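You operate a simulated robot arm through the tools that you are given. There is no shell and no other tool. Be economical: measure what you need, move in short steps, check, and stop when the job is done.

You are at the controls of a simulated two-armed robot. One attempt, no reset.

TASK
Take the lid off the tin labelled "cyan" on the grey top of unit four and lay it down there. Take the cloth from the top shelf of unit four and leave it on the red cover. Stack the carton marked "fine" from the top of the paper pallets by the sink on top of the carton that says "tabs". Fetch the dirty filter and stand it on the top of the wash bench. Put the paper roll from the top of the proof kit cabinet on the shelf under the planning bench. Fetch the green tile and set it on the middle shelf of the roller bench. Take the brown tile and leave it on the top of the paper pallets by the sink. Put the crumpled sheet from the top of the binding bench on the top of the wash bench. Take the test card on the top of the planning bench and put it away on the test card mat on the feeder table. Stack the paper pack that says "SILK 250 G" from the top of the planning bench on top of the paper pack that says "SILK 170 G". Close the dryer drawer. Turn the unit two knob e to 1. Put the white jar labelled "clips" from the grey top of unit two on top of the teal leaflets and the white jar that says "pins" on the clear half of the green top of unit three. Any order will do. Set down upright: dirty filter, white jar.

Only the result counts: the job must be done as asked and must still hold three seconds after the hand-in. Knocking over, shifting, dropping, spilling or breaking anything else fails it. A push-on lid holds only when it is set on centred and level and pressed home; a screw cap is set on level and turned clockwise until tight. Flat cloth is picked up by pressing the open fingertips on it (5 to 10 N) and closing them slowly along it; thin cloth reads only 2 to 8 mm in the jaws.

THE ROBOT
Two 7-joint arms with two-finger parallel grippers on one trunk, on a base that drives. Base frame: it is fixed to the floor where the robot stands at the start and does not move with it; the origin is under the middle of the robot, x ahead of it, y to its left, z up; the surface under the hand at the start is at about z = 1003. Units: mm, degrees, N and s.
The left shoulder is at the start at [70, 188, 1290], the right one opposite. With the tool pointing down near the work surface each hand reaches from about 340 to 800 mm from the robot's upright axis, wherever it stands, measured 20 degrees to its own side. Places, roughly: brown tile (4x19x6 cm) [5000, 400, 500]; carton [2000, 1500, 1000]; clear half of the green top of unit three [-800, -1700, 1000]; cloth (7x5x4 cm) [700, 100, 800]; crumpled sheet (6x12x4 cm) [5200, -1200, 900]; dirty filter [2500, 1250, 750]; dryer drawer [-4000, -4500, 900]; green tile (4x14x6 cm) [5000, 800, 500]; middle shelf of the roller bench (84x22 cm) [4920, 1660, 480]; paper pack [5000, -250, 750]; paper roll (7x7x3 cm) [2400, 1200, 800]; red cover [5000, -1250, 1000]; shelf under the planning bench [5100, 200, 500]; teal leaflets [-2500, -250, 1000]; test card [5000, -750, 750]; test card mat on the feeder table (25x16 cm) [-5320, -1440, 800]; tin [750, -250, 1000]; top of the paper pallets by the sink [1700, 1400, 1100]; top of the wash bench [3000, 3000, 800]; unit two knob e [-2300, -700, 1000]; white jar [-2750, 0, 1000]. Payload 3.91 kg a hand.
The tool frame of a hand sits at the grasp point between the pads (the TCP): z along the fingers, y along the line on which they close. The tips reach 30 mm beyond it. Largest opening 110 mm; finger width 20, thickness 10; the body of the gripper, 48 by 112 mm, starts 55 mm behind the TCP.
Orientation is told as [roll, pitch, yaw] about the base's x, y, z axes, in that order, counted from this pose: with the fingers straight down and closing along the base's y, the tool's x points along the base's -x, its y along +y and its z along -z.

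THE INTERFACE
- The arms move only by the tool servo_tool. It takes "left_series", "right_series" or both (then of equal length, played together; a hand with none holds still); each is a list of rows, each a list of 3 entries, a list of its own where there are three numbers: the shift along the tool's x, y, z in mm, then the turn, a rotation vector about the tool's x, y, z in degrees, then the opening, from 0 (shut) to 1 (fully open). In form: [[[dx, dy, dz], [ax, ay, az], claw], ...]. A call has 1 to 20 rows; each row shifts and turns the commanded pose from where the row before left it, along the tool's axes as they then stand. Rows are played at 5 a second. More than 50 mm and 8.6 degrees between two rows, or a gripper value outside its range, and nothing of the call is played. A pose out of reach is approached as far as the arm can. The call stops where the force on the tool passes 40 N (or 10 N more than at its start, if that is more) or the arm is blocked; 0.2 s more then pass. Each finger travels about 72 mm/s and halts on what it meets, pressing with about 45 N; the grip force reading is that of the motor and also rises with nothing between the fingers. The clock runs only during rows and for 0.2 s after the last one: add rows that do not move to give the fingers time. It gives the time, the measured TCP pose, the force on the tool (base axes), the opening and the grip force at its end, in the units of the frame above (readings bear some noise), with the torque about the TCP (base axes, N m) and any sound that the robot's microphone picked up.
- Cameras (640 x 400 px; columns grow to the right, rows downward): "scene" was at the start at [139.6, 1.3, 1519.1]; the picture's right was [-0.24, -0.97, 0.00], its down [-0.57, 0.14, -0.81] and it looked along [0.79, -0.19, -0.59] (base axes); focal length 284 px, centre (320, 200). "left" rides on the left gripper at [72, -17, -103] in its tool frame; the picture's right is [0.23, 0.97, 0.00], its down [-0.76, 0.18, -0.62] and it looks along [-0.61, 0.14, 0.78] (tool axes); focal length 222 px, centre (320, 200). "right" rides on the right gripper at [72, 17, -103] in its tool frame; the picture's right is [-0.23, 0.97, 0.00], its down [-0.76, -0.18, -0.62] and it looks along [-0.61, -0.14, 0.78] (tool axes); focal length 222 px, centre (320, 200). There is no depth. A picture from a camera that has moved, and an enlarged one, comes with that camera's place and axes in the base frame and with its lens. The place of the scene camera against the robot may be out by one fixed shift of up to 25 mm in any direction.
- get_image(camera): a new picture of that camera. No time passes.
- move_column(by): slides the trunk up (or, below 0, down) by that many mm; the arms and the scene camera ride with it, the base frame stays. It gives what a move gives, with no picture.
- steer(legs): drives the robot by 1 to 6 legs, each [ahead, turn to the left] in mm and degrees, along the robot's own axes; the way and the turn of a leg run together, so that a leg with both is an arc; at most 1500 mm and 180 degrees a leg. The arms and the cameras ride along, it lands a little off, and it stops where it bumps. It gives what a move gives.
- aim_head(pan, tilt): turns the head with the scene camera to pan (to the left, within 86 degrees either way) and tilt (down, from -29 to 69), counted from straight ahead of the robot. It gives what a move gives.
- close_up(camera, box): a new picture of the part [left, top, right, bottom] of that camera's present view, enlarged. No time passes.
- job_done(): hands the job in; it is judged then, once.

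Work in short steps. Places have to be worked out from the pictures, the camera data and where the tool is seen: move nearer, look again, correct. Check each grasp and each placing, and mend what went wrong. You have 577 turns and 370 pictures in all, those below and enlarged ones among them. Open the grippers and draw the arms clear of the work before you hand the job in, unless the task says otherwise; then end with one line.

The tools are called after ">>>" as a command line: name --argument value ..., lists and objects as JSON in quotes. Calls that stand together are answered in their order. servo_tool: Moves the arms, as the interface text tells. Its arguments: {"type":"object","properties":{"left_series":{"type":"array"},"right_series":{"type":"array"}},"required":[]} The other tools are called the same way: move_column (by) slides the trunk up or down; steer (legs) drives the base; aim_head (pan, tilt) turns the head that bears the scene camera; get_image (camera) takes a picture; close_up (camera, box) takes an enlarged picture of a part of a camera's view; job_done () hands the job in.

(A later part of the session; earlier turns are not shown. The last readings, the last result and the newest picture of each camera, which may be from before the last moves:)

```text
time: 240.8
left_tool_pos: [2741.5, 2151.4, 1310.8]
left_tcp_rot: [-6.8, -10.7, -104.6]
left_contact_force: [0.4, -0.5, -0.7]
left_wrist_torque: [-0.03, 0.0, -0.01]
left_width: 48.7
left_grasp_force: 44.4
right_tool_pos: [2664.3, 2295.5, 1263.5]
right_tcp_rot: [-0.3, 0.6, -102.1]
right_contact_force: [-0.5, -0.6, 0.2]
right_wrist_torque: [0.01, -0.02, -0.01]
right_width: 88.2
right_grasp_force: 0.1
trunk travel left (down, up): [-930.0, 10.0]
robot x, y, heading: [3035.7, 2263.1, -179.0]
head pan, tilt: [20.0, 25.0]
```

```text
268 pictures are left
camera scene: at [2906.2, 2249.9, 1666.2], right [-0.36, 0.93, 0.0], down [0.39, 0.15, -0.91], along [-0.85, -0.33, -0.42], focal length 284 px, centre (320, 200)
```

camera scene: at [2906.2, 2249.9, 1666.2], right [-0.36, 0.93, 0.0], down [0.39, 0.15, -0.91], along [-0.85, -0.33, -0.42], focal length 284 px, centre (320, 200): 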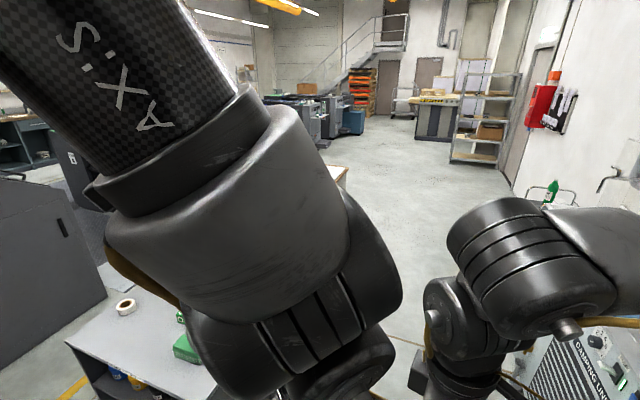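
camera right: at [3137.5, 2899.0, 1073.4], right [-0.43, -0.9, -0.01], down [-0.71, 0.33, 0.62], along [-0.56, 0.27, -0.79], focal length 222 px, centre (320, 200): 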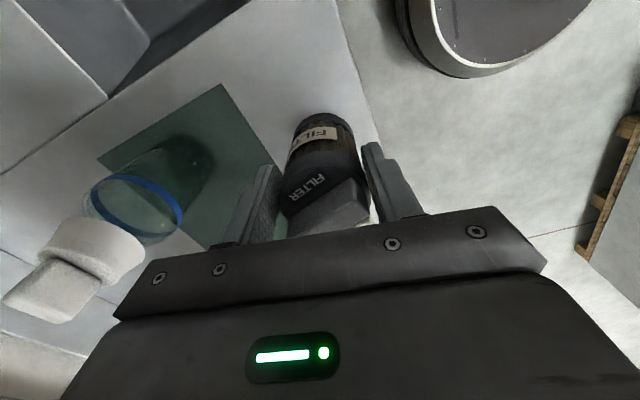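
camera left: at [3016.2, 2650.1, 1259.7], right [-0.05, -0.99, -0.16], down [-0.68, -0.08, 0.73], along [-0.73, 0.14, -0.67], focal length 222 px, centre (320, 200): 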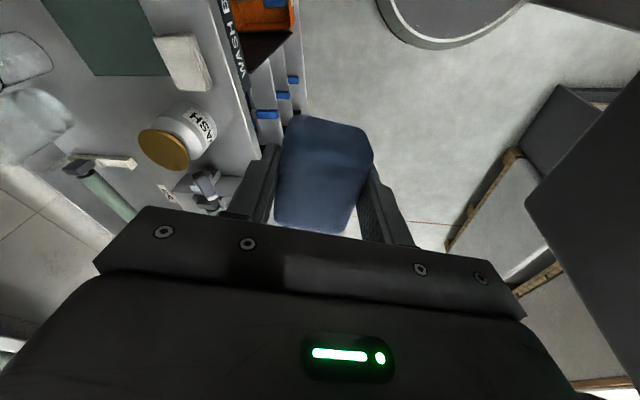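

Drive along y≈2240 to x≈1700.

>>> steer --legs '[[1330, 0]]'

>>> steer --legs '[[0, 88]]'

>>> aim_head --pan 0 --tilt 40

>>> get_image --camera "scene"

>>> get_image --camera "right"

```text
time: 247.4
left_tool_pos: [1409.0, 2127.0, 1310.6]
left_tcp_rot: [-6.7, -10.6, -104.5]
left_contact_force: [0.8, -0.3, 0.3]
left_wrist_torque: [0.01, -0.04, -0.04]
left_width: 48.9
left_grasp_force: 45.1
right_tool_pos: [1332.5, 2270.5, 1262.7]
right_tcp_rot: [-0.2, 0.6, -102.2]
right_contact_force: [0.0, -0.7, 0.4]
right_wrist_torque: [0.0, 0.0, 0.01]
right_width: 87.8
right_grasp_force: 0.0
trunk travel left (down, up): [-930.0, 10.0]
robot x, y, heading: [1702.1, 2234.7, -178.6]
head pan, tilt: [20.0, 25.0]
```

```text
time: 251.6
left_tool_pos: [1804.0, 1935.6, 1310.6]
left_tcp_rot: [-6.8, -10.8, -16.7]
left_contact_force: [0.2, 0.1, -0.7]
left_wrist_torque: [-0.01, 0.03, 0.01]
left_width: 48.8
left_grasp_force: 44.5
right_tool_pos: [1659.0, 1864.3, 1263.7]
right_tcp_rot: [-0.4, 0.5, -14.1]
right_contact_force: [0.3, -0.8, -0.4]
right_wrist_torque: [0.03, -0.01, 0.02]
right_width: 88.0
right_grasp_force: 0.1
trunk travel left (down, up): [-930.0, 10.0]
robot x, y, heading: [1705.0, 2236.2, -90.8]
head pan, tilt: [20.0, 25.0]
```

```text
time: 252.4
left_tool_pos: [1805.3, 1934.1, 1309.8]
left_tcp_rot: [-6.8, -10.7, -16.7]
left_contact_force: [0.4, 0.2, -0.3]
left_wrist_torque: [0.01, 0.04, 0.0]
left_width: 48.7
left_grasp_force: 45.0
right_tool_pos: [1659.9, 1864.3, 1263.8]
right_tcp_rot: [-0.3, 0.6, -14.1]
right_contact_force: [0.1, 1.0, -0.5]
right_wrist_torque: [-0.02, -0.01, -0.02]
right_width: 87.9
right_grasp_force: 0.0
trunk travel left (down, up): [-930.0, 10.0]
robot x, y, heading: [1706.7, 2233.1, -90.9]
head pan, tilt: [0.0, 40.0]
```

```text
267 pictures are left
camera scene: at [1708.4, 2123.2, 1643.0], right [-1.0, 0.01, 0.0], down [0.01, 0.64, -0.77], along [-0.01, -0.77, -0.64], focal length 284 px, centre (320, 200)
```

scene: 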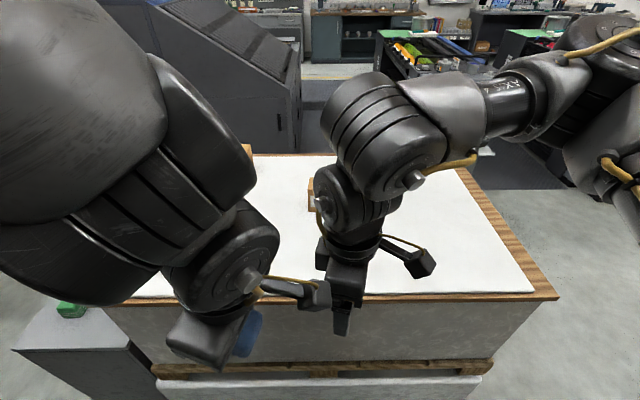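

```text
266 pictures are left
camera right: at [1593.9, 1896.8, 1367.8], right [0.46, 0.89, -0.01], down [0.7, -0.36, 0.62], along [0.55, -0.29, -0.79], focal length 222 px, centre (320, 200)
```

right: 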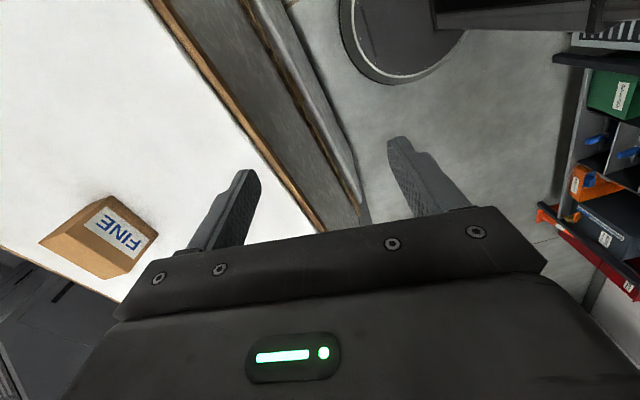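

FINE ≈ (1656, 1511). Drive 50 mm closer and move the right hand toward it.

>>> steer --legs '[[50, 0]]'

>>> servo_tool --right_series '[[[-10, -44, 0], [0, 0, 0], 1], [[-10, -44, 0], [0, 0, 0], 1], [[-10, -44, 0], [0, 0, 0], 1], [[-10, -44, 0], [0, 0, 0], 1], [[0, 0, 0], [0, 0, 0], 1]]'

>>> get_image --camera "right"

```text
time: 253.3
left_tool_pos: [1803.8, 1897.7, 1313.4]
left_tcp_rot: [-7.5, -10.8, -16.6]
left_contact_force: [-0.3, 1.9, 0.8]
left_wrist_torque: [-0.05, 0.0, 0.01]
left_width: 48.8
left_grasp_force: 45.0
right_tool_pos: [1658.8, 1824.9, 1266.9]
right_tcp_rot: [-0.8, 0.4, -14.0]
right_contact_force: [0.5, 1.5, -0.1]
right_wrist_torque: [-0.03, 0.01, -0.02]
right_width: 88.2
right_grasp_force: 0.0
trunk travel left (down, up): [-930.0, 10.0]
robot x, y, heading: [1703.6, 2185.5, -90.8]
head pan, tilt: [0.0, 40.0]
```

```text
time: 254.5
left_tool_pos: [1802.7, 1885.8, 1310.5]
left_tcp_rot: [-6.7, -10.7, -16.5]
left_contact_force: [0.2, 0.0, -0.1]
left_wrist_torque: [0.01, -0.01, 0.01]
left_width: 48.5
left_grasp_force: 45.4
right_tool_pos: [1656.4, 1633.3, 1264.1]
right_tcp_rot: [-0.3, 0.5, -13.9]
right_contact_force: [-0.6, -0.7, 0.6]
right_wrist_torque: [-0.01, 0.0, -0.01]
right_width: 110.0
right_grasp_force: 0.0
trunk travel left (down, up): [-930.0, 10.0]
robot x, y, heading: [1707.5, 2187.5, -91.0]
head pan, tilt: [0.0, 40.0]
```

```text
265 pictures are left
camera right: at [1589.9, 1666.2, 1368.6], right [0.46, 0.89, -0.01], down [0.7, -0.35, 0.62], along [0.55, -0.29, -0.79], focal length 222 px, centre (320, 200)
```

right: 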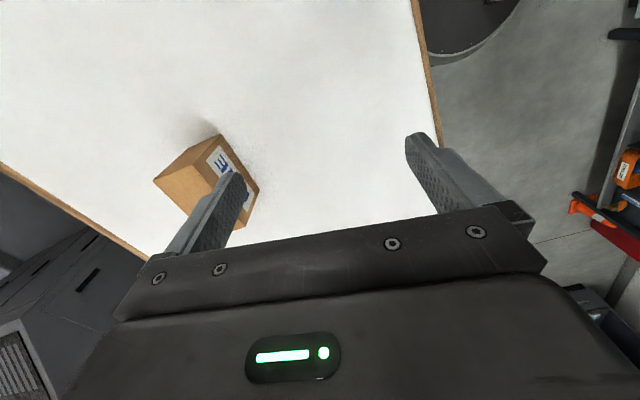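

Move ~130 mm further so the carton is centred below, then look again.

>>> servo_tool --right_series '[[[-12, -44, 0], [0, 0, 0], 1], [[-12, -44, 0], [0, 0, 0], 1], [[-12, -42, 0], [0, 0, 0], 1], [[0, 0, 0], [0, 0, 0], 1]]'

>>> get_image --camera "right"

>>> get_image --camera "scene"

```text
time: 255.5
left_tool_pos: [1800.2, 1888.1, 1311.7]
left_tcp_rot: [-6.9, -10.9, -16.7]
left_contact_force: [-0.1, -0.9, -0.1]
left_wrist_torque: [0.01, -0.02, -0.01]
left_width: 48.9
left_grasp_force: 45.0
right_tool_pos: [1655.5, 1522.5, 1268.4]
right_tcp_rot: [-0.5, 0.4, -14.0]
right_contact_force: [-0.2, 0.0, -0.9]
right_wrist_torque: [0.02, 0.0, -0.01]
right_width: 110.0
right_grasp_force: 0.1
right hand out of reach, approached as far as the arm can: row 3
trunk travel left (down, up): [-930.0, 10.0]
robot x, y, heading: [1705.1, 2184.9, -91.2]
head pan, tilt: [0.0, 40.0]
```

```text
264 pictures are left
camera right: at [1588.9, 1556.3, 1371.1], right [0.46, 0.89, -0.01], down [0.7, -0.35, 0.62], along [0.55, -0.29, -0.78], focal length 222 px, centre (320, 200)
```

right: 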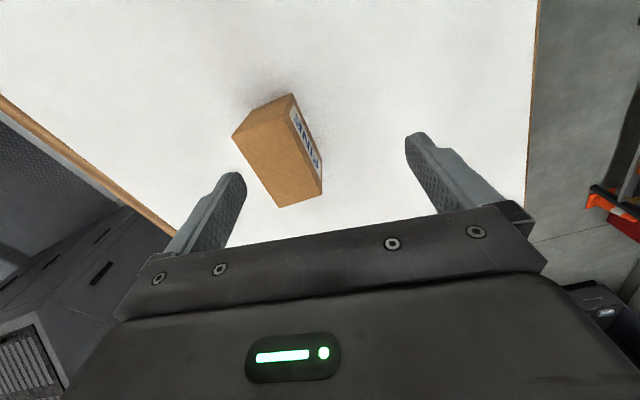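

```text
263 pictures are left
camera scene: at [1702.9, 2074.5, 1643.1], right [-1.0, 0.02, 0.0], down [0.01, 0.64, -0.77], along [-0.01, -0.77, -0.64], focal length 284 px, centre (320, 200)
```

scene: 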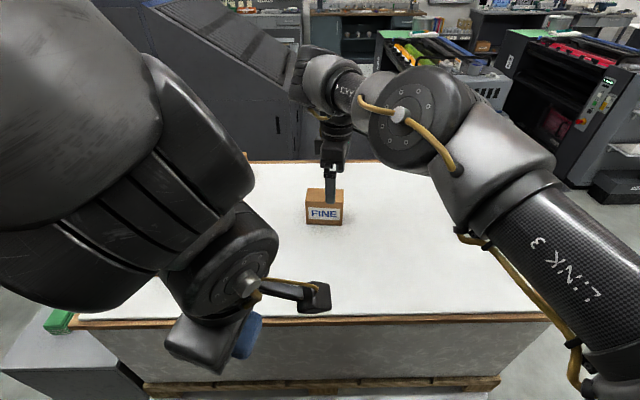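

Carton FINE lies axis-aligned: x 1625–1730, y 1432–1506. Drive 40 mm nearer, set yaw 0, and centre over it.

>>> steer --legs '[[40, 0]]'

>>> servo_tool --right_series '[[[0, 0, 0], [0, 0, -7], 1], [[0, 0, 0], [0, 0, -7], 1], [[-12, -5, 10], [0, 0, 0], 1], [[-10, -5, 10], [0, 0, 0], 1], [[0, 0, 0], [0, 0, 0], 1]]'

>>> get_image --camera "right"

>>> close_up --camera "scene" --box '[260, 130, 400, 240]'

```text
time: 256.4
left_tool_pos: [1804.1, 1855.6, 1313.4]
left_tcp_rot: [-7.4, -10.7, -16.7]
left_contact_force: [0.1, 1.0, -0.5]
left_wrist_torque: [-0.08, 0.03, -0.02]
left_width: 48.8
left_grasp_force: 45.1
right_tool_pos: [1658.0, 1491.8, 1271.8]
right_tcp_rot: [-0.8, 0.4, -14.0]
right_contact_force: [0.0, 0.8, -0.5]
right_wrist_torque: [-0.06, -0.02, 0.01]
right_width: 110.0
right_grasp_force: 0.1
trunk travel left (down, up): [-930.0, 10.0]
robot x, y, heading: [1699.5, 2148.5, -90.9]
head pan, tilt: [0.0, 40.0]
```

```text
time: 257.6
left_tool_pos: [1802.7, 1846.9, 1311.5]
left_tcp_rot: [-6.9, -10.8, -16.6]
left_contact_force: [-0.5, 0.4, -0.8]
left_wrist_torque: [0.01, -0.01, 0.0]
left_width: 48.8
left_grasp_force: 45.5
right_tool_pos: [1673.5, 1481.2, 1250.5]
right_tcp_rot: [-0.3, 0.4, 0.0]
right_contact_force: [-0.6, 0.3, -0.5]
right_wrist_torque: [0.02, -0.03, 0.0]
right_width: 109.7
right_grasp_force: 0.1
right hand out of reach, approached as far as the arm can: row 3, 4
trunk travel left (down, up): [-930.0, 10.0]
robot x, y, heading: [1701.2, 2146.6, -90.9]
head pan, tilt: [0.0, 40.0]
```

```text
262 pictures are left
camera right: at [1601.3, 1497.5, 1354.6], right [0.23, 0.97, -0.01], down [0.77, -0.17, 0.62], along [0.6, -0.15, -0.79], focal length 222 px, centre (320, 200)
```

right: 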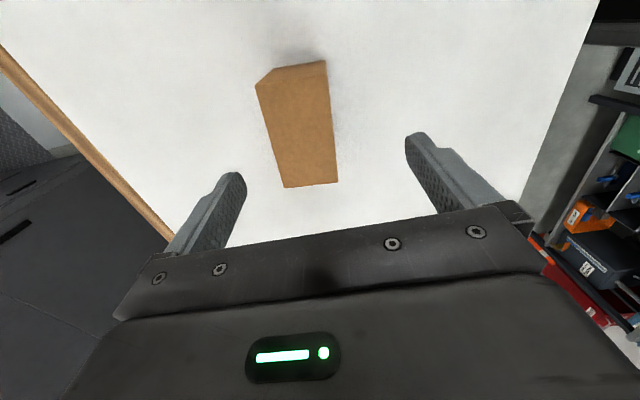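

```text
3.64 times, centred on (330, 185) of scene
camera zoom: at [1705.9, 2032.3, 1642.9], right [-1.0, 0.02, 0.0], down [0.01, 0.64, -0.77], along [-0.01, -0.77, -0.64], focal length 1033 px, centre (284, 254)
```

zoom: 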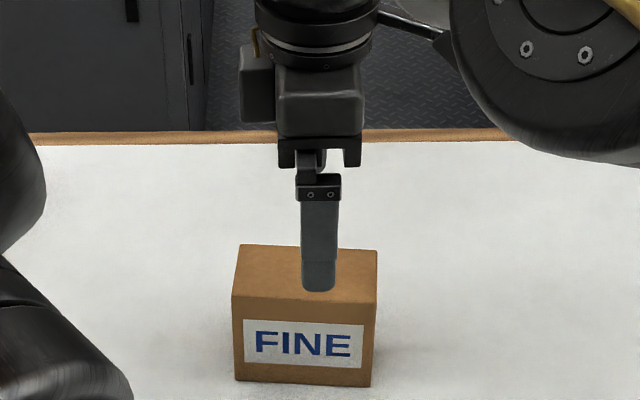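

Top z≈1156, centre ≈ (1674, 1463). Shift −18 in y and descend to TCP z≈1128.

>>> servo_tool --right_series '[[[0, -9, 30], [0, 0, 0], 1], [[0, -9, 30], [0, 0, 0], 1], [[0, 0, 0], [0, 0, 0], 1]]'

>>> get_image --camera "right"

```text
time: 258.4
left_tool_pos: [1802.9, 1848.5, 1312.3]
left_tcp_rot: [-7.0, -10.6, -16.7]
left_contact_force: [0.3, -0.1, -0.9]
left_wrist_torque: [0.0, 0.0, 0.02]
left_width: 49.1
left_grasp_force: 44.9
right_tool_pos: [1676.9, 1478.2, 1192.3]
right_tcp_rot: [-0.4, 0.5, 0.0]
right_contact_force: [0.0, 0.5, -0.2]
right_wrist_torque: [0.0, -0.01, -0.03]
right_width: 110.2
right_grasp_force: 0.0
right hand out of reach, approached as far as the arm can: row 1, 2
trunk travel left (down, up): [-930.0, 10.0]
robot x, y, heading: [1704.6, 2145.3, -90.8]
head pan, tilt: [0.0, 40.0]
```

```text
260 pictures are left
camera right: at [1603.6, 1495.3, 1296.1], right [0.23, 0.97, -0.01], down [0.77, -0.17, 0.62], along [0.6, -0.15, -0.79], focal length 222 px, centre (320, 200)
```

right: 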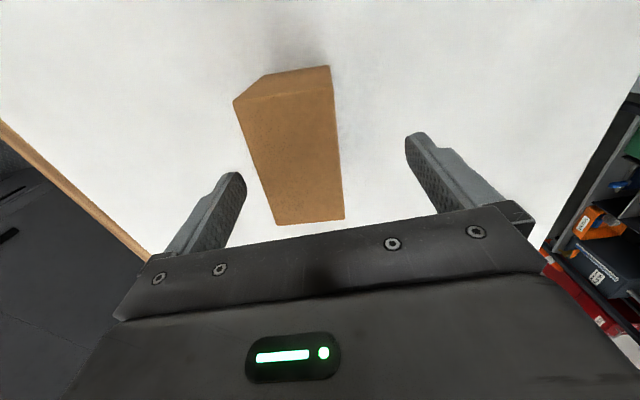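

Just out of reach in y. The right arm prefers targets 20° to its own side, so lift and turn the base left 17°.

>>> servo_tool --right_series '[[[0, 10, -40], [0, 0, 0], 1], [[0, 10, -20], [0, 0, 0], 1], [[0, 0, 0], [0, 0, 0], 1]]'

>>> steer --legs '[[0, 17]]'

>>> servo_tool --right_series '[[[40, -12, 0], [0, 0, 5.6], 1], [[40, -8, 0], [0, 0, 5.6], 1], [[40, -4, 0], [0, 0, 5.6], 1], [[38, 0, 0], [0, 0, 0], 1], [[0, 0, 0], [0, 0, 0], 1]]'

```text
time: 259.2
left_tool_pos: [1802.7, 1848.1, 1311.1]
left_tcp_rot: [-7.0, -10.7, -16.7]
left_contact_force: [1.0, -0.9, -0.2]
left_wrist_torque: [-0.01, 0.01, 0.0]
left_width: 48.9
left_grasp_force: 45.0
right_tool_pos: [1676.6, 1498.4, 1251.6]
right_tcp_rot: [-0.3, 0.7, -0.1]
right_contact_force: [-0.6, -0.5, 0.2]
right_wrist_torque: [0.02, -0.02, -0.03]
right_width: 109.9
right_grasp_force: 0.1
trunk travel left (down, up): [-930.0, 10.0]
robot x, y, heading: [1706.6, 2146.8, -91.0]
head pan, tilt: [0.0, 40.0]
```

```text
time: 260.6
left_tool_pos: [1885.2, 1890.0, 1310.1]
left_tcp_rot: [-6.9, -10.7, 0.2]
left_contact_force: [0.1, 1.0, -0.2]
left_wrist_torque: [-0.04, -0.03, -0.01]
left_width: 48.7
left_grasp_force: 44.8
right_tool_pos: [1865.8, 1517.9, 1251.9]
right_tcp_rot: [-0.2, 0.4, 17.1]
right_contact_force: [-0.3, 0.3, -0.6]
right_wrist_torque: [-0.01, 0.0, -0.03]
right_width: 110.1
right_grasp_force: 0.1
trunk travel left (down, up): [-930.0, 10.0]
robot x, y, heading: [1706.3, 2147.0, -73.9]
head pan, tilt: [0.0, 40.0]
```

```text
time: 261.8
left_tool_pos: [1885.4, 1890.6, 1310.2]
left_tcp_rot: [-6.8, -10.9, 0.2]
left_contact_force: [-0.4, 0.0, -1.2]
left_wrist_torque: [0.02, 0.02, 0.01]
left_width: 49.0
left_grasp_force: 44.5
right_tool_pos: [1716.4, 1472.7, 1252.0]
right_tcp_rot: [-0.5, 0.4, 0.3]
right_contact_force: [1.1, 0.4, -0.8]
right_wrist_torque: [0.02, 0.03, -0.02]
right_width: 109.7
right_grasp_force: 0.0
trunk travel left (down, up): [-930.0, 10.0]
robot x, y, heading: [1703.0, 2146.3, -74.0]
head pan, tilt: [0.0, 40.0]
```

Better. Centre over the carton and descend part-way.

>>> servo_tool --right_series '[[[42, -5, 0], [0, 0, 0], 1], [[0, -5, 30], [0, 0, 0], 1], [[0, 0, 30], [0, 0, 0], 1], [[0, 0, 0], [0, 0, 0], 1]]'

>>> get_image --camera "right"

```text
time: 262.8
left_tool_pos: [1885.0, 1891.7, 1312.2]
left_tcp_rot: [-6.9, -10.8, 0.2]
left_contact_force: [-0.6, 0.5, -0.6]
left_wrist_torque: [-0.04, 0.03, 0.01]
left_width: 49.0
left_grasp_force: 44.9
right_tool_pos: [1673.2, 1460.7, 1192.8]
right_tcp_rot: [-0.6, 0.5, 0.1]
right_contact_force: [0.0, -0.4, -0.2]
right_wrist_torque: [-0.01, 0.0, -0.02]
right_width: 110.1
right_grasp_force: 0.0
trunk travel left (down, up): [-930.0, 10.0]
robot x, y, heading: [1704.1, 2145.7, -74.1]
head pan, tilt: [0.0, 40.0]
```

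```text
259 pictures are left
camera right: at [1600.9, 1477.7, 1297.2], right [0.22, 0.97, -0.01], down [0.77, -0.17, 0.62], along [0.6, -0.15, -0.78], focal length 222 px, centre (320, 200)
```

right: 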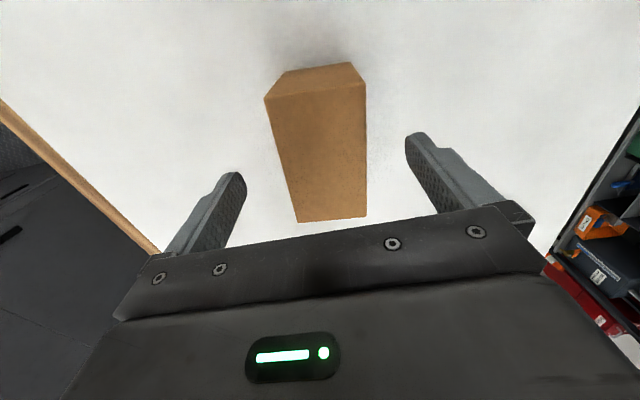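

Centred. Descend 64 mm and close.

>>> servo_tool --right_series '[[[0, 0, 25], [0, 0, 0], 1], [[0, 0, 25], [0, 0, 0], 1], [[0, 0, 14], [0, 0, 0], 1], [[0, 0, 0], [0, 0, 0], 0.8], [[0, 0, 0], [0, 0, 0], 0.6], [[0, 0, 0], [0, 0, 0], 0.5], [[0, 0, 0], [0, 0, 0], 0.5]]'

>>> get_image --camera "right"

```text
time: 264.4
left_tool_pos: [1884.9, 1891.2, 1310.9]
left_tcp_rot: [-6.9, -10.8, 0.2]
left_contact_force: [-0.5, 0.1, -1.1]
left_wrist_torque: [0.01, -0.04, -0.03]
left_width: 48.7
left_grasp_force: 45.6
right_tool_pos: [1674.2, 1460.6, 1129.8]
right_tcp_rot: [-0.4, 0.4, 0.3]
right_contact_force: [-0.2, 0.4, 0.4]
right_wrist_torque: [0.04, -0.02, -0.08]
right_width: 58.2
right_grasp_force: 44.8
trunk travel left (down, up): [-930.0, 10.0]
robot x, y, heading: [1703.1, 2146.7, -73.7]
head pan, tilt: [0.0, 40.0]
```

```text
258 pictures are left
camera right: at [1601.5, 1476.2, 1233.4], right [0.22, 0.97, -0.01], down [0.77, -0.17, 0.62], along [0.6, -0.15, -0.79], focal length 222 px, centre (320, 200)
```

right: 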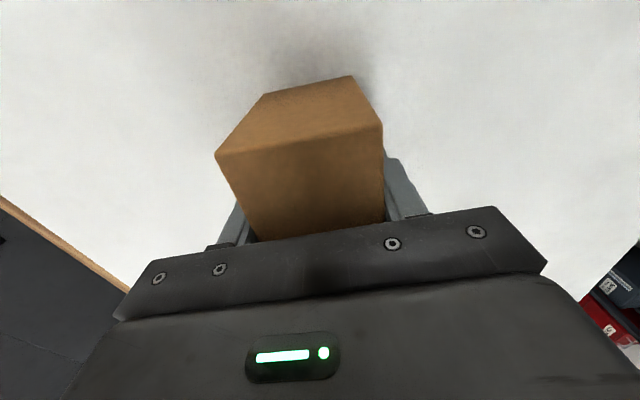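

Held at 58 mm. Lift, then turn the base left 30° toward TABS.

>>> servo_tool --right_series '[[[0, 0, -20], [0, 0, 0], 0.4], [[0, 5, -40], [0, 0, 0], 0.4], [[0, 10, -40], [0, 0, 0], 0.4], [[0, 20, -40], [0, 0, 0], 0.4], [[0, 20, -10], [0, 0, 0], 0.4], [[0, 0, 0], [0, 0, 0], 0.4]]'

>>> steer --legs '[[0, 28]]'

>>> get_image --camera "right"

>>> get_image --camera "scene"

```text
time: 265.8
left_tool_pos: [1885.9, 1890.4, 1310.5]
left_tcp_rot: [-6.8, -10.7, 0.2]
left_contact_force: [0.0, -1.1, -0.2]
left_wrist_torque: [-0.01, 0.01, 0.01]
left_width: 49.0
left_grasp_force: 45.1
right_tool_pos: [1675.9, 1515.5, 1279.0]
right_tcp_rot: [-0.4, 0.5, 0.2]
right_contact_force: [0.4, 0.2, -2.2]
right_wrist_torque: [0.03, 0.01, 0.0]
right_width: 58.1
right_grasp_force: 44.8
trunk travel left (down, up): [-930.0, 10.0]
robot x, y, heading: [1705.4, 2146.6, -73.7]
head pan, tilt: [0.0, 40.0]
```

```text
time: 267.6
left_tool_pos: [1983.6, 2006.6, 1311.2]
left_tcp_rot: [-6.8, -10.8, 28.4]
left_contact_force: [-0.2, -0.7, -0.4]
left_wrist_torque: [-0.01, 0.02, 0.02]
left_width: 48.7
left_grasp_force: 44.7
right_tool_pos: [1975.0, 1576.9, 1278.3]
right_tcp_rot: [-0.5, 0.4, 28.4]
right_contact_force: [0.2, 1.1, -1.1]
right_wrist_torque: [-0.02, 0.01, 0.02]
right_width: 57.9
right_grasp_force: 45.0
trunk travel left (down, up): [-930.0, 10.0]
robot x, y, heading: [1704.3, 2145.1, -45.7]
head pan, tilt: [0.0, 40.0]
```

```text
257 pictures are left
camera right: at [1901.8, 1557.0, 1382.4], right [-0.26, 0.96, -0.01], down [0.76, 0.21, 0.62], along [0.6, 0.16, -0.78], focal length 222 px, centre (320, 200)
```

right: 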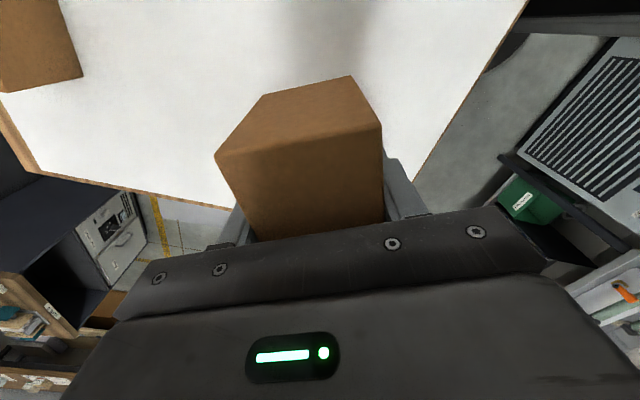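

```text
256 pictures are left
camera scene: at [1801.9, 2070.6, 1642.9], right [-0.72, -0.7, 0.0], down [-0.45, 0.46, -0.77], along [0.54, -0.55, -0.64], focal length 284 px, centre (320, 200)
```

scene: 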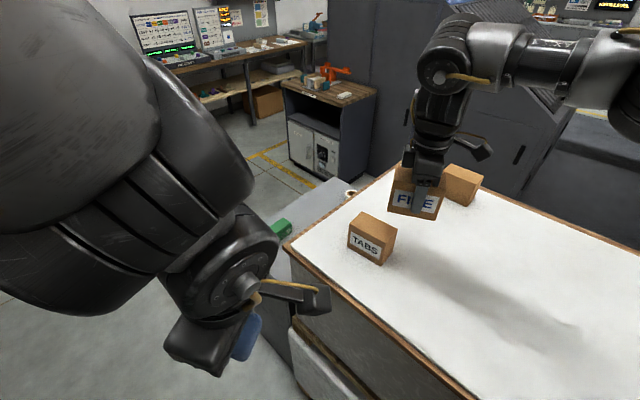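

TABS ≈ (2048, 1636). Zoom to get its orientation.

>>> close_up --camera "scene" --box '[320, 160, 480, 290]'

```text
3.08 times, centred on (400, 225) of scene
camera zoom: at [1801.9, 2070.6, 1642.9], right [-0.72, -0.7, 0.0], down [-0.45, 0.46, -0.77], along [0.54, -0.55, -0.64], focal length 874 px, centre (74, 123)
```

zoom: 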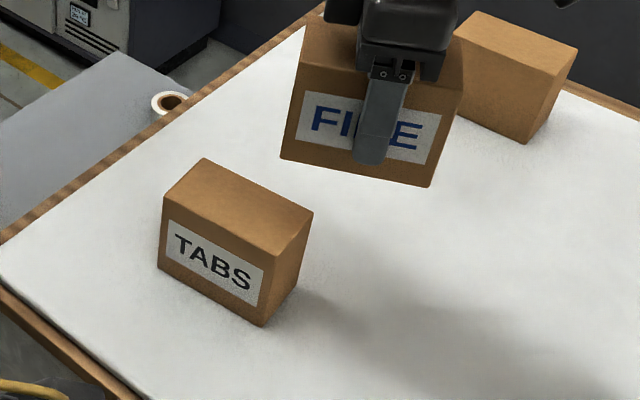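

TABS: top corners give centre (2051, 1635), long axis at +5°. Rotate the hand to yaw 5 and move over it, staying high.

>>> servo_tool --right_series '[[[0, 0, 0], [0, 0, 7.8], 0.4], [[0, 0, 0], [0, 0, 7.8], 0.4], [[0, 0, 0], [0, 0, 7.8], 0.4], [[-40, 25, 0], [0, 0, 0], 0.4], [[-41, 26, 0], [0, 0, 0], 0.4], [[0, 0, 0], [0, 0, 0], 0.4]]'

>>> get_image --camera "right"

>>> close_up --camera "scene" --box '[300, 140, 480, 290]'

```text
time: 269.0
left_tool_pos: [1982.8, 2006.1, 1310.3]
left_tcp_rot: [-6.9, -11.0, 28.2]
left_contact_force: [0.4, 0.0, -0.4]
left_wrist_torque: [0.0, -0.04, 0.0]
left_width: 48.8
left_grasp_force: 45.6
right_tool_pos: [2049.5, 1635.5, 1278.9]
right_tcp_rot: [-0.5, 0.1, 4.9]
right_contact_force: [-0.3, -0.4, -0.9]
right_wrist_torque: [0.01, -0.04, 0.02]
right_width: 58.0
right_grasp_force: 44.7
trunk travel left (down, up): [-930.0, 10.0]
robot x, y, heading: [1703.5, 2144.2, -45.7]
head pan, tilt: [0.0, 40.0]
```

```text
254 pictures are left
camera right: at [1976.1, 1645.6, 1382.6], right [0.14, 0.99, -0.01], down [0.78, -0.11, 0.62], along [0.62, -0.1, -0.78], focal length 222 px, centre (320, 200)
```

right: 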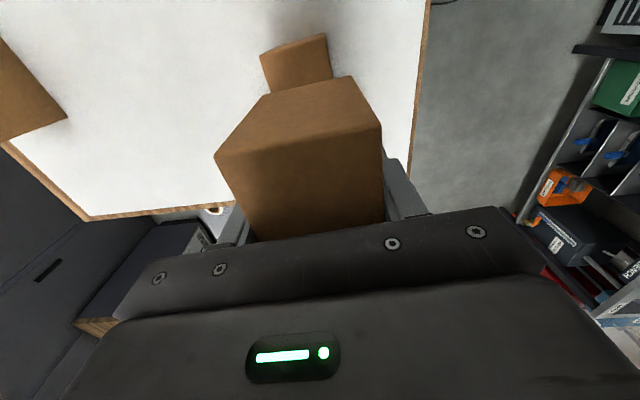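

```text
2.67 times, centred on (390, 215) of scene
camera zoom: at [1801.6, 2070.6, 1643.0], right [-0.72, -0.7, 0.0], down [-0.45, 0.46, -0.77], along [0.54, -0.55, -0.64], focal length 758 px, centre (133, 160)
```

zoom: 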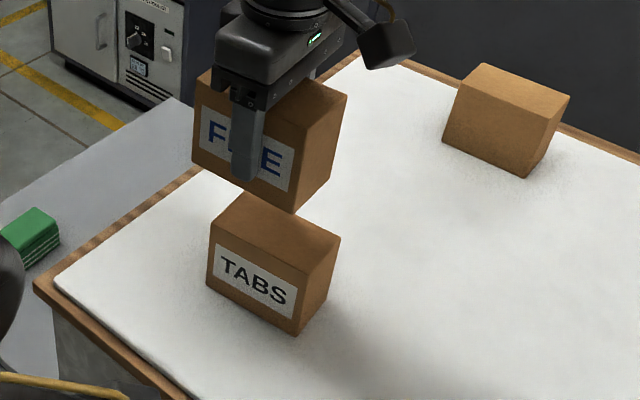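

Good alignment (within a few mm). Lower slowly onto TABS.

>>> servo_tool --right_series '[[[3, -2, 20], [0, 0, 0], 0.4], [[0, 0, 20], [0, 0, 0], 0.4], [[0, 0, 12], [0, 0, 0], 0.4], [[0, 0, 0], [0, 0, 0], 0.4]]'

>>> close_up --camera "scene" --box '[320, 170, 440, 270]'

```text
time: 270.0
left_tool_pos: [1985.1, 2006.8, 1309.3]
left_tcp_rot: [-6.9, -10.9, 28.4]
left_contact_force: [0.6, 0.8, -0.8]
left_wrist_torque: [-0.02, 0.0, 0.02]
left_width: 48.9
left_grasp_force: 45.1
right_tool_pos: [2049.3, 1634.0, 1226.4]
right_tcp_rot: [-0.6, 0.3, 5.1]
right_contact_force: [-0.3, -1.1, -2.0]
right_wrist_torque: [0.03, 0.01, 0.01]
right_width: 57.9
right_grasp_force: 44.9
trunk travel left (down, up): [-930.0, 10.0]
robot x, y, heading: [1701.1, 2143.7, -45.7]
head pan, tilt: [0.0, 40.0]
```

```text
4.00 times, centred on (380, 220) of scene
camera zoom: at [1803.8, 2072.4, 1643.0], right [-0.72, -0.7, 0.0], down [-0.45, 0.46, -0.77], along [0.53, -0.55, -0.64], focal length 1136 px, centre (80, 120)
```

zoom: 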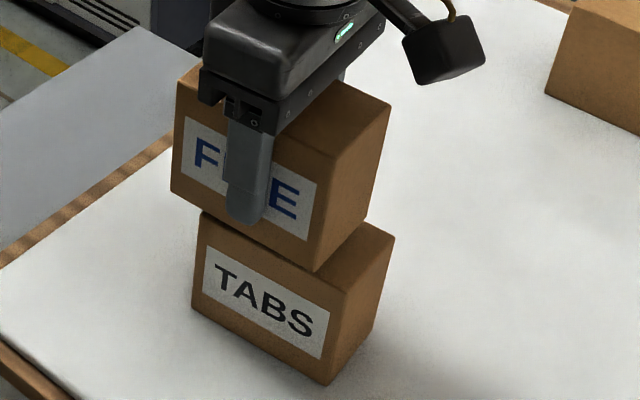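

In the image FINE sits about (14, 12) mm too far toward +x,+y. Correct that and lower more.

>>> servo_tool --right_series '[[[15, -11, 0], [0, 0, 0], 0.4], [[0, 0, 6], [0, 0, 0], 0.4], [[0, 0, 0], [0, 0, 0], 0.4]]'

>>> close_up --camera "scene" --box '[320, 170, 440, 270]'

```text
time: 270.8
left_tool_pos: [1983.9, 2008.2, 1309.6]
left_tcp_rot: [-6.9, -10.6, 28.5]
left_contact_force: [0.7, 0.3, 0.2]
left_wrist_torque: [-0.01, -0.01, -0.03]
left_width: 48.7
left_grasp_force: 44.8
right_tool_pos: [2035.0, 1621.6, 1219.8]
right_tcp_rot: [-0.5, 0.4, 5.0]
right_contact_force: [0.8, 0.7, -2.0]
right_wrist_torque: [-0.03, 0.03, -0.01]
right_width: 58.0
right_grasp_force: 45.1
trunk travel left (down, up): [-930.0, 10.0]
robot x, y, heading: [1701.5, 2145.6, -45.7]
head pan, tilt: [0.0, 40.0]
```

```text
4.00 times, centred on (380, 220) of scene
camera zoom: at [1804.8, 2072.8, 1642.9], right [-0.72, -0.7, 0.0], down [-0.45, 0.46, -0.77], along [0.53, -0.55, -0.64], focal length 1136 px, centre (80, 120)
```

zoom: 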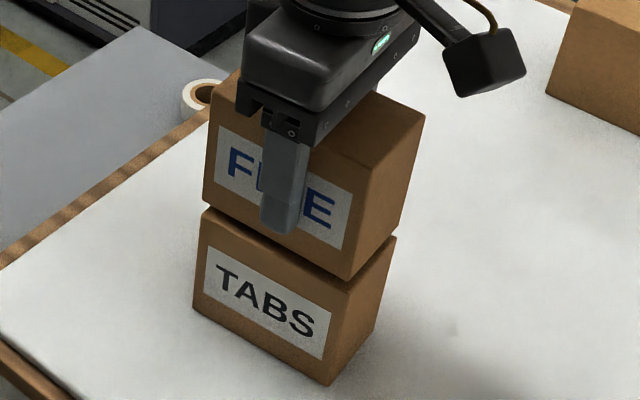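

Aligned well. Continue lowering in small steps to contact.

>>> servo_tool --right_series '[[[-2, 2, 4], [0, 0, 0], 0.4], [[0, 0, 3], [0, 0, 0], 0.4], [[0, 0, 2], [0, 0, 0], 0.4], [[0, 0, 0], [0, 0, 0], 0.4]]'

```text
time: 271.8
left_tool_pos: [1982.7, 2008.6, 1311.9]
left_tcp_rot: [-6.8, -10.7, 28.3]
left_contact_force: [0.4, 0.5, -0.5]
left_wrist_torque: [0.02, -0.01, 0.0]
left_width: 49.0
left_grasp_force: 45.7
right_tool_pos: [2035.6, 1624.3, 1213.6]
right_tcp_rot: [-0.8, 0.0, 5.0]
right_contact_force: [2.0, -3.8, 23.4]
right_wrist_torque: [0.24, 0.87, 0.01]
right_width: 57.6
right_grasp_force: 45.3
trunk travel left (down, up): [-930.0, 10.0]
robot x, y, heading: [1699.9, 2147.0, -45.8]
head pan, tilt: [0.0, 40.0]
```

Contact. Ease 2 mm, open and rise.

>>> servo_tool --right_series '[[[0, 0, -2], [0, 0, 0], 0.45], [[0, 0, 0], [0, 0, 0], 0.6], [[0, 0, 0], [0, 0, 0], 0.75], [[0, 0, 0], [0, 0, 0], 0.8], [[0, 0, -15], [0, 0, 0], 0.8], [[0, 0, -35], [0, 0, 0], 0.8], [[0, 0, -40], [0, 0, 0], 0.8], [[0, 30, -20], [0, 0, 0], 0.8], [[0, 45, 0], [0, 0, 0], 0.8], [[0, 45, 0], [0, 0, 0], 0.8], [[0, 45, 0], [0, 0, 0], 0.8]]'

>>> close_up --camera "scene" --box '[320, 150, 480, 270]'

```text
time: 274.2
left_tool_pos: [1984.8, 2009.8, 1309.6]
left_tcp_rot: [-6.9, -10.7, 28.5]
left_contact_force: [0.7, -0.1, -0.3]
left_wrist_torque: [-0.01, 0.02, 0.02]
left_width: 48.6
left_grasp_force: 45.4
right_tool_pos: [2022.3, 1788.1, 1322.0]
right_tcp_rot: [-0.7, 0.1, 4.9]
right_contact_force: [0.4, 0.9, 0.2]
right_wrist_torque: [-0.03, -0.04, 0.0]
right_width: 88.2
right_grasp_force: 0.0
trunk travel left (down, up): [-930.0, 10.0]
robot x, y, heading: [1705.5, 2145.7, -45.7]
head pan, tilt: [0.0, 40.0]
```

```text
3.33 times, centred on (400, 210) of scene
camera zoom: at [1803.8, 2074.2, 1643.1], right [-0.72, -0.7, 0.0], down [-0.45, 0.46, -0.77], along [0.53, -0.55, -0.64], focal length 947 px, centre (53, 167)
```

zoom: 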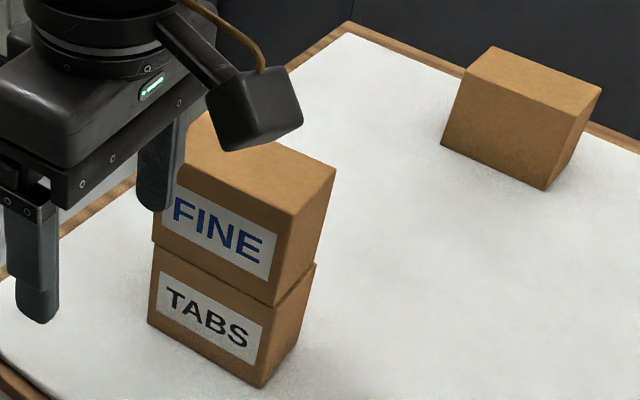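

FINE is stacked on TABS. Next the paper roll: I'll approach from the cabinet's +x side. Drive around.

>>> steer --legs '[[0, 66], [260, 0], [0, -20], [1060, 0], [0, -90], [985, 0]]'

>>> steer --legs '[[0, -90]]'

>>> aim_head --pan 0 --tilt 45

>>> get_image --camera "scene"

```text
time: 293.6
left_tool_pos: [3170.2, 989.7, 1309.5]
left_tcp_rot: [-6.8, -10.8, -13.3]
left_contact_force: [0.4, 0.0, -0.1]
left_wrist_torque: [-0.01, -0.01, -0.03]
left_width: 48.9
left_grasp_force: 45.1
right_tool_pos: [3050.0, 800.9, 1322.0]
right_tcp_rot: [-0.8, 0.2, -36.7]
right_contact_force: [0.0, 0.2, -0.1]
right_wrist_torque: [-0.02, 0.01, 0.0]
right_width: 88.1
right_grasp_force: 0.0
trunk travel left (down, up): [-930.0, 10.0]
robot x, y, heading: [3054.8, 1281.1, -87.5]
head pan, tilt: [0.0, 40.0]
```

```text
time: 297.8
left_tool_pos: [2761.3, 1163.7, 1309.4]
left_tcp_rot: [-6.8, -10.7, -104.0]
left_contact_force: [0.3, -0.2, -0.1]
left_wrist_torque: [0.01, -0.03, 0.0]
left_width: 48.8
left_grasp_force: 44.6
right_tool_pos: [2572.0, 1285.3, 1321.9]
right_tcp_rot: [-0.6, 0.2, -127.3]
right_contact_force: [0.0, 0.2, 0.6]
right_wrist_torque: [0.01, -0.03, 0.03]
right_width: 87.9
right_grasp_force: 0.1
trunk travel left (down, up): [-930.0, 10.0]
robot x, y, heading: [3051.4, 1278.1, -177.9]
head pan, tilt: [0.0, 40.0]
```

```text
time: 298.5
left_tool_pos: [2761.0, 1165.2, 1309.8]
left_tcp_rot: [-6.7, -10.9, -104.0]
left_contact_force: [0.1, 0.8, -0.8]
left_wrist_torque: [-0.01, -0.02, -0.03]
left_width: 48.8
left_grasp_force: 44.5
right_tool_pos: [2572.6, 1284.2, 1322.4]
right_tcp_rot: [-0.6, 0.2, -127.3]
right_contact_force: [-0.5, 0.7, -0.4]
right_wrist_torque: [-0.01, -0.02, 0.0]
right_width: 87.9
right_grasp_force: 0.0
trunk travel left (down, up): [-930.0, 10.0]
robot x, y, heading: [3052.7, 1282.1, -178.3]
head pan, tilt: [0.0, 45.0]
```

```text
249 pictures are left
camera scene: at [2925.0, 1296.5, 1635.7], right [-0.03, 1.0, 0.0], down [0.71, 0.02, -0.71], along [-0.71, -0.02, -0.71], focal length 284 px, centre (320, 200)
```

scene: 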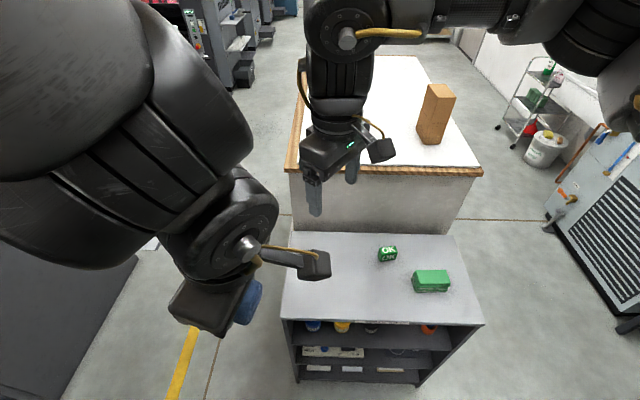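

Turn the base slightly left for the right arm, lower the trunk, and look with the right wrist camera.

>>> steer --legs '[[0, 15]]'

>>> move_column --by -250

>>> get_image --camera "right"

```text
time: 299.8
left_tool_pos: [2801.3, 1094.5, 1309.2]
left_tcp_rot: [-6.6, -10.9, -89.1]
left_contact_force: [1.0, 0.4, -1.4]
left_wrist_torque: [-0.01, 0.04, -0.03]
left_width: 48.9
left_grasp_force: 45.1
right_tool_pos: [2587.2, 1162.8, 1321.2]
right_tcp_rot: [-0.6, 0.2, -112.2]
right_contact_force: [0.1, 0.7, -0.9]
right_wrist_torque: [0.01, -0.01, 0.02]
right_width: 87.9
right_grasp_force: 0.0
trunk travel left (down, up): [-930.0, 10.0]
robot x, y, heading: [3053.5, 1277.2, -163.2]
head pan, tilt: [0.0, 45.0]
```

```text
time: 302.3
left_tool_pos: [2801.0, 1093.6, 1060.4]
left_tcp_rot: [-6.7, -10.8, -89.1]
left_contact_force: [0.2, 1.1, 0.0]
left_wrist_torque: [-0.01, -0.02, -0.01]
left_width: 48.7
left_grasp_force: 45.6
right_tool_pos: [2586.4, 1161.5, 1071.8]
right_tcp_rot: [-0.6, 0.1, -112.2]
right_contact_force: [0.0, 1.0, -0.8]
right_wrist_torque: [0.05, 0.01, 0.01]
right_width: 87.9
right_grasp_force: 0.1
trunk travel left (down, up): [-680.0, 260.0]
robot x, y, heading: [3049.7, 1276.4, -162.6]
head pan, tilt: [0.0, 45.0]
```

```text
248 pictures are left
camera right: at [2630.6, 1219.9, 1175.2], right [0.82, -0.58, -0.01], down [-0.45, -0.64, 0.62], along [-0.37, -0.5, -0.78], focal length 222 px, centre (320, 200)
```

right: 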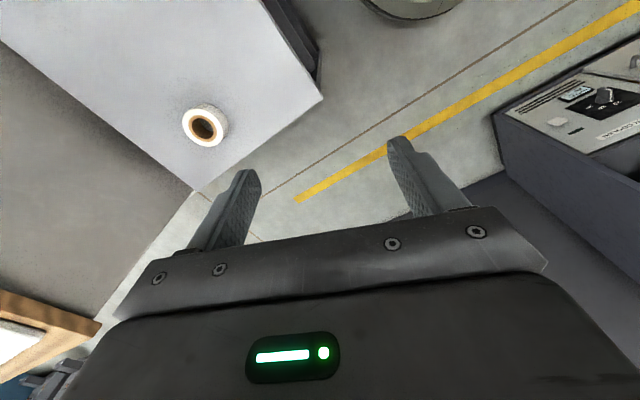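

Roll ≈ (2420, 1226). Move over it while descending to ~970.

>>> servo_tool --right_series '[[[0, -40, 20], [0, 0, 0], 0.9], [[-1, -40, 20], [0, 0, 0], 0.9], [[-1, -40, 20], [0, 0, 0], 0.9], [[-1, -40, 20], [0, 0, 0], 0.9], [[0, -18, 20], [0, 0, 0], 0.9], [[0, 0, 0], [0, 0, 0], 0.9]]'

>>> get_image --camera "right"

```text
time: 303.7
left_tool_pos: [2801.4, 1092.8, 1059.8]
left_tcp_rot: [-6.6, -10.8, -89.2]
left_contact_force: [-0.5, 0.9, -0.2]
left_wrist_torque: [0.02, -0.01, -0.02]
left_width: 48.9
left_grasp_force: 45.1
right_tool_pos: [2419.5, 1227.1, 973.5]
right_tcp_rot: [-0.7, 0.3, -112.2]
right_contact_force: [-0.2, -0.2, 0.4]
right_wrist_torque: [0.05, 0.02, 0.04]
right_width: 99.0
right_grasp_force: 0.0
trunk travel left (down, up): [-680.0, 260.0]
robot x, y, heading: [3051.7, 1277.2, -162.9]
head pan, tilt: [0.0, 45.0]
```

```text
247 pictures are left
camera right: at [2463.6, 1285.4, 1077.4], right [0.82, -0.58, -0.01], down [-0.45, -0.64, 0.62], along [-0.37, -0.5, -0.78], focal length 222 px, centre (320, 200)
```

right: 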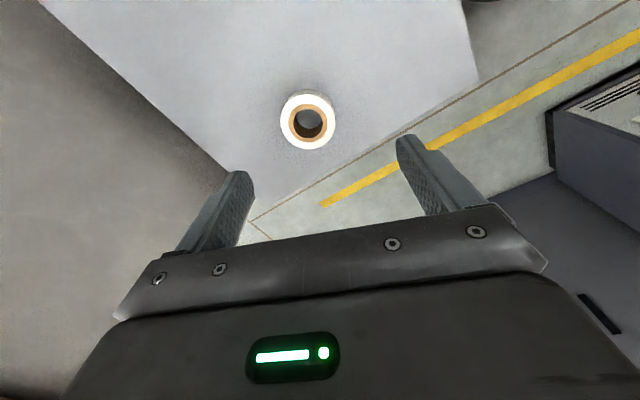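

Roll centre ≈ (2404, 1228). Adjust and descend to z≈885.

>>> servo_tool --right_series '[[[-5, -15, 30], [0, 0, 0], 0.9], [[0, 0, 30], [0, 0, 0], 0.9], [[0, 0, 26], [0, 0, 0], 0.9], [[0, 0, 0], [0, 0, 0], 0.9]]'

>>> get_image --camera "right"

```text
time: 304.7
left_tool_pos: [2801.1, 1093.1, 1059.6]
left_tcp_rot: [-6.6, -10.8, -89.2]
left_contact_force: [0.5, 0.7, -0.4]
left_wrist_torque: [0.05, 0.03, -0.01]
left_width: 48.9
left_grasp_force: 45.3
right_tool_pos: [2403.7, 1229.7, 889.3]
right_tcp_rot: [-0.6, 0.2, -112.3]
right_contact_force: [-0.8, 0.3, 0.1]
right_wrist_torque: [-0.02, 0.02, -0.02]
right_width: 98.8
right_grasp_force: 0.0
trunk travel left (down, up): [-680.0, 260.0]
robot x, y, heading: [3051.9, 1279.1, -163.1]
head pan, tilt: [0.0, 45.0]
```

```text
246 pictures are left
camera right: at [2447.1, 1287.4, 991.5], right [0.82, -0.58, -0.01], down [-0.45, -0.64, 0.62], along [-0.37, -0.5, -0.78], focal length 222 px, centre (320, 200)
```

right: 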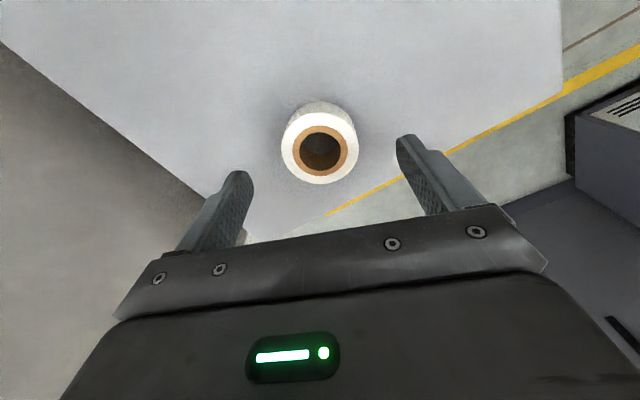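

Centred. Lower 32 mm gently.

>>> servo_tool --right_series '[[[0, 0, 15], [0, 0, 0], 0.9], [[0, 0, 8], [0, 0, 0], 0.9], [[0, 0, 5], [0, 0, 0], 0.9], [[0, 0, 4], [0, 0, 0], 0.9], [[0, 0, 0], [0, 0, 0], 0.9]]'

>>> get_image --camera "right"

```text
time: 305.9
left_tool_pos: [2801.3, 1093.2, 1059.3]
left_tcp_rot: [-6.5, -10.9, -89.1]
left_contact_force: [-0.2, -0.4, -0.4]
left_wrist_torque: [0.01, 0.0, 0.02]
left_width: 48.7
left_grasp_force: 44.5
right_tool_pos: [2404.3, 1228.0, 855.1]
right_tcp_rot: [-0.6, 0.2, -112.2]
right_contact_force: [-0.6, 0.2, 0.3]
right_wrist_torque: [-0.02, 0.02, 0.01]
right_width: 98.9
right_grasp_force: 0.0
trunk travel left (down, up): [-680.0, 260.0]
robot x, y, heading: [3051.6, 1281.1, -163.0]
head pan, tilt: [0.0, 45.0]
```

```text
245 pictures are left
camera right: at [2447.1, 1287.1, 959.0], right [0.82, -0.58, -0.01], down [-0.45, -0.64, 0.62], along [-0.37, -0.5, -0.78], focal length 222 px, centre (320, 200)
```

right: 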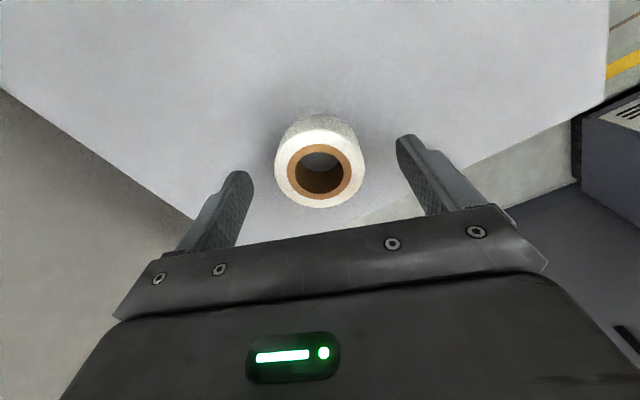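

Roll top ≈ 838, so the surface ≈ 808. Lower 11 mm more, then close.

>>> servo_tool --right_series '[[[0, 0, 6], [0, 0, 0], 0.9], [[0, 0, 5], [0, 0, 0], 0.9], [[0, 0, 0], [0, 0, 0], 0.75], [[0, 0, 0], [0, 0, 0], 0.6], [[0, 0, 0], [0, 0, 0], 0.5], [[0, 0, 0], [0, 0, 0], 0.5]]'

```text
time: 307.3
left_tool_pos: [2801.8, 1093.5, 1059.8]
left_tcp_rot: [-6.5, -10.9, -89.2]
left_contact_force: [0.9, 0.2, 0.3]
left_wrist_torque: [0.0, -0.03, -0.01]
left_width: 49.0
left_grasp_force: 45.2
right_tool_pos: [2404.2, 1228.4, 844.7]
right_tcp_rot: [-0.6, 0.2, -112.2]
right_contact_force: [-0.5, 0.1, -0.1]
right_wrist_torque: [-0.03, -0.04, 0.01]
right_width: 62.7
right_grasp_force: 44.9
trunk travel left (down, up): [-680.0, 260.0]
robot x, y, heading: [3053.1, 1279.8, -163.1]
head pan, tilt: [0.0, 45.0]
```

Gripped at 62.7 mm. Lift and check.

>>> servo_tool --right_series '[[[0, 0, -15], [0, 0, 0], 0.45], [[0, 0, -40], [0, 0, 0], 0.45], [[0, 0, -45], [0, 0, 0], 0.45], [[0, 0, -45], [0, 0, 0], 0.45], [[0, 30, -35], [0, 0, 0], 0.45], [[0, 45, 0], [0, 0, 0], 0.45], [[0, 45, 0], [0, 0, 0], 0.45], [[0, 0, 0], [0, 0, 0], 0.45]]'

>>> get_image --camera "right"

```text
time: 309.1
left_tool_pos: [2801.5, 1094.1, 1059.9]
left_tcp_rot: [-6.4, -10.9, -89.1]
left_contact_force: [-0.4, -0.4, -0.3]
left_wrist_torque: [0.0, 0.0, 0.0]
left_width: 48.6
left_grasp_force: 44.5
right_tool_pos: [2515.9, 1181.1, 1023.6]
right_tcp_rot: [-0.6, 0.2, -112.3]
right_contact_force: [-0.7, 0.8, -0.1]
right_wrist_torque: [-0.04, -0.04, 0.03]
right_width: 63.0
right_grasp_force: 45.3
trunk travel left (down, up): [-680.0, 260.0]
robot x, y, heading: [3054.1, 1279.7, -163.0]
head pan, tilt: [0.0, 45.0]
```

```text
244 pictures are left
camera right: at [2559.5, 1240.2, 1127.0], right [0.82, -0.58, -0.01], down [-0.45, -0.64, 0.62], along [-0.37, -0.5, -0.78], focal length 222 px, centre (320, 200)
```

right: 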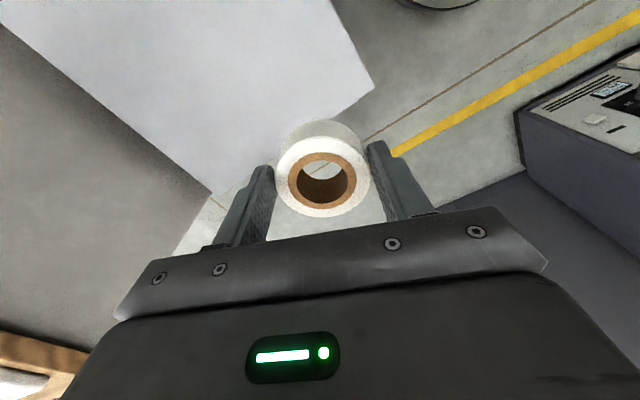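

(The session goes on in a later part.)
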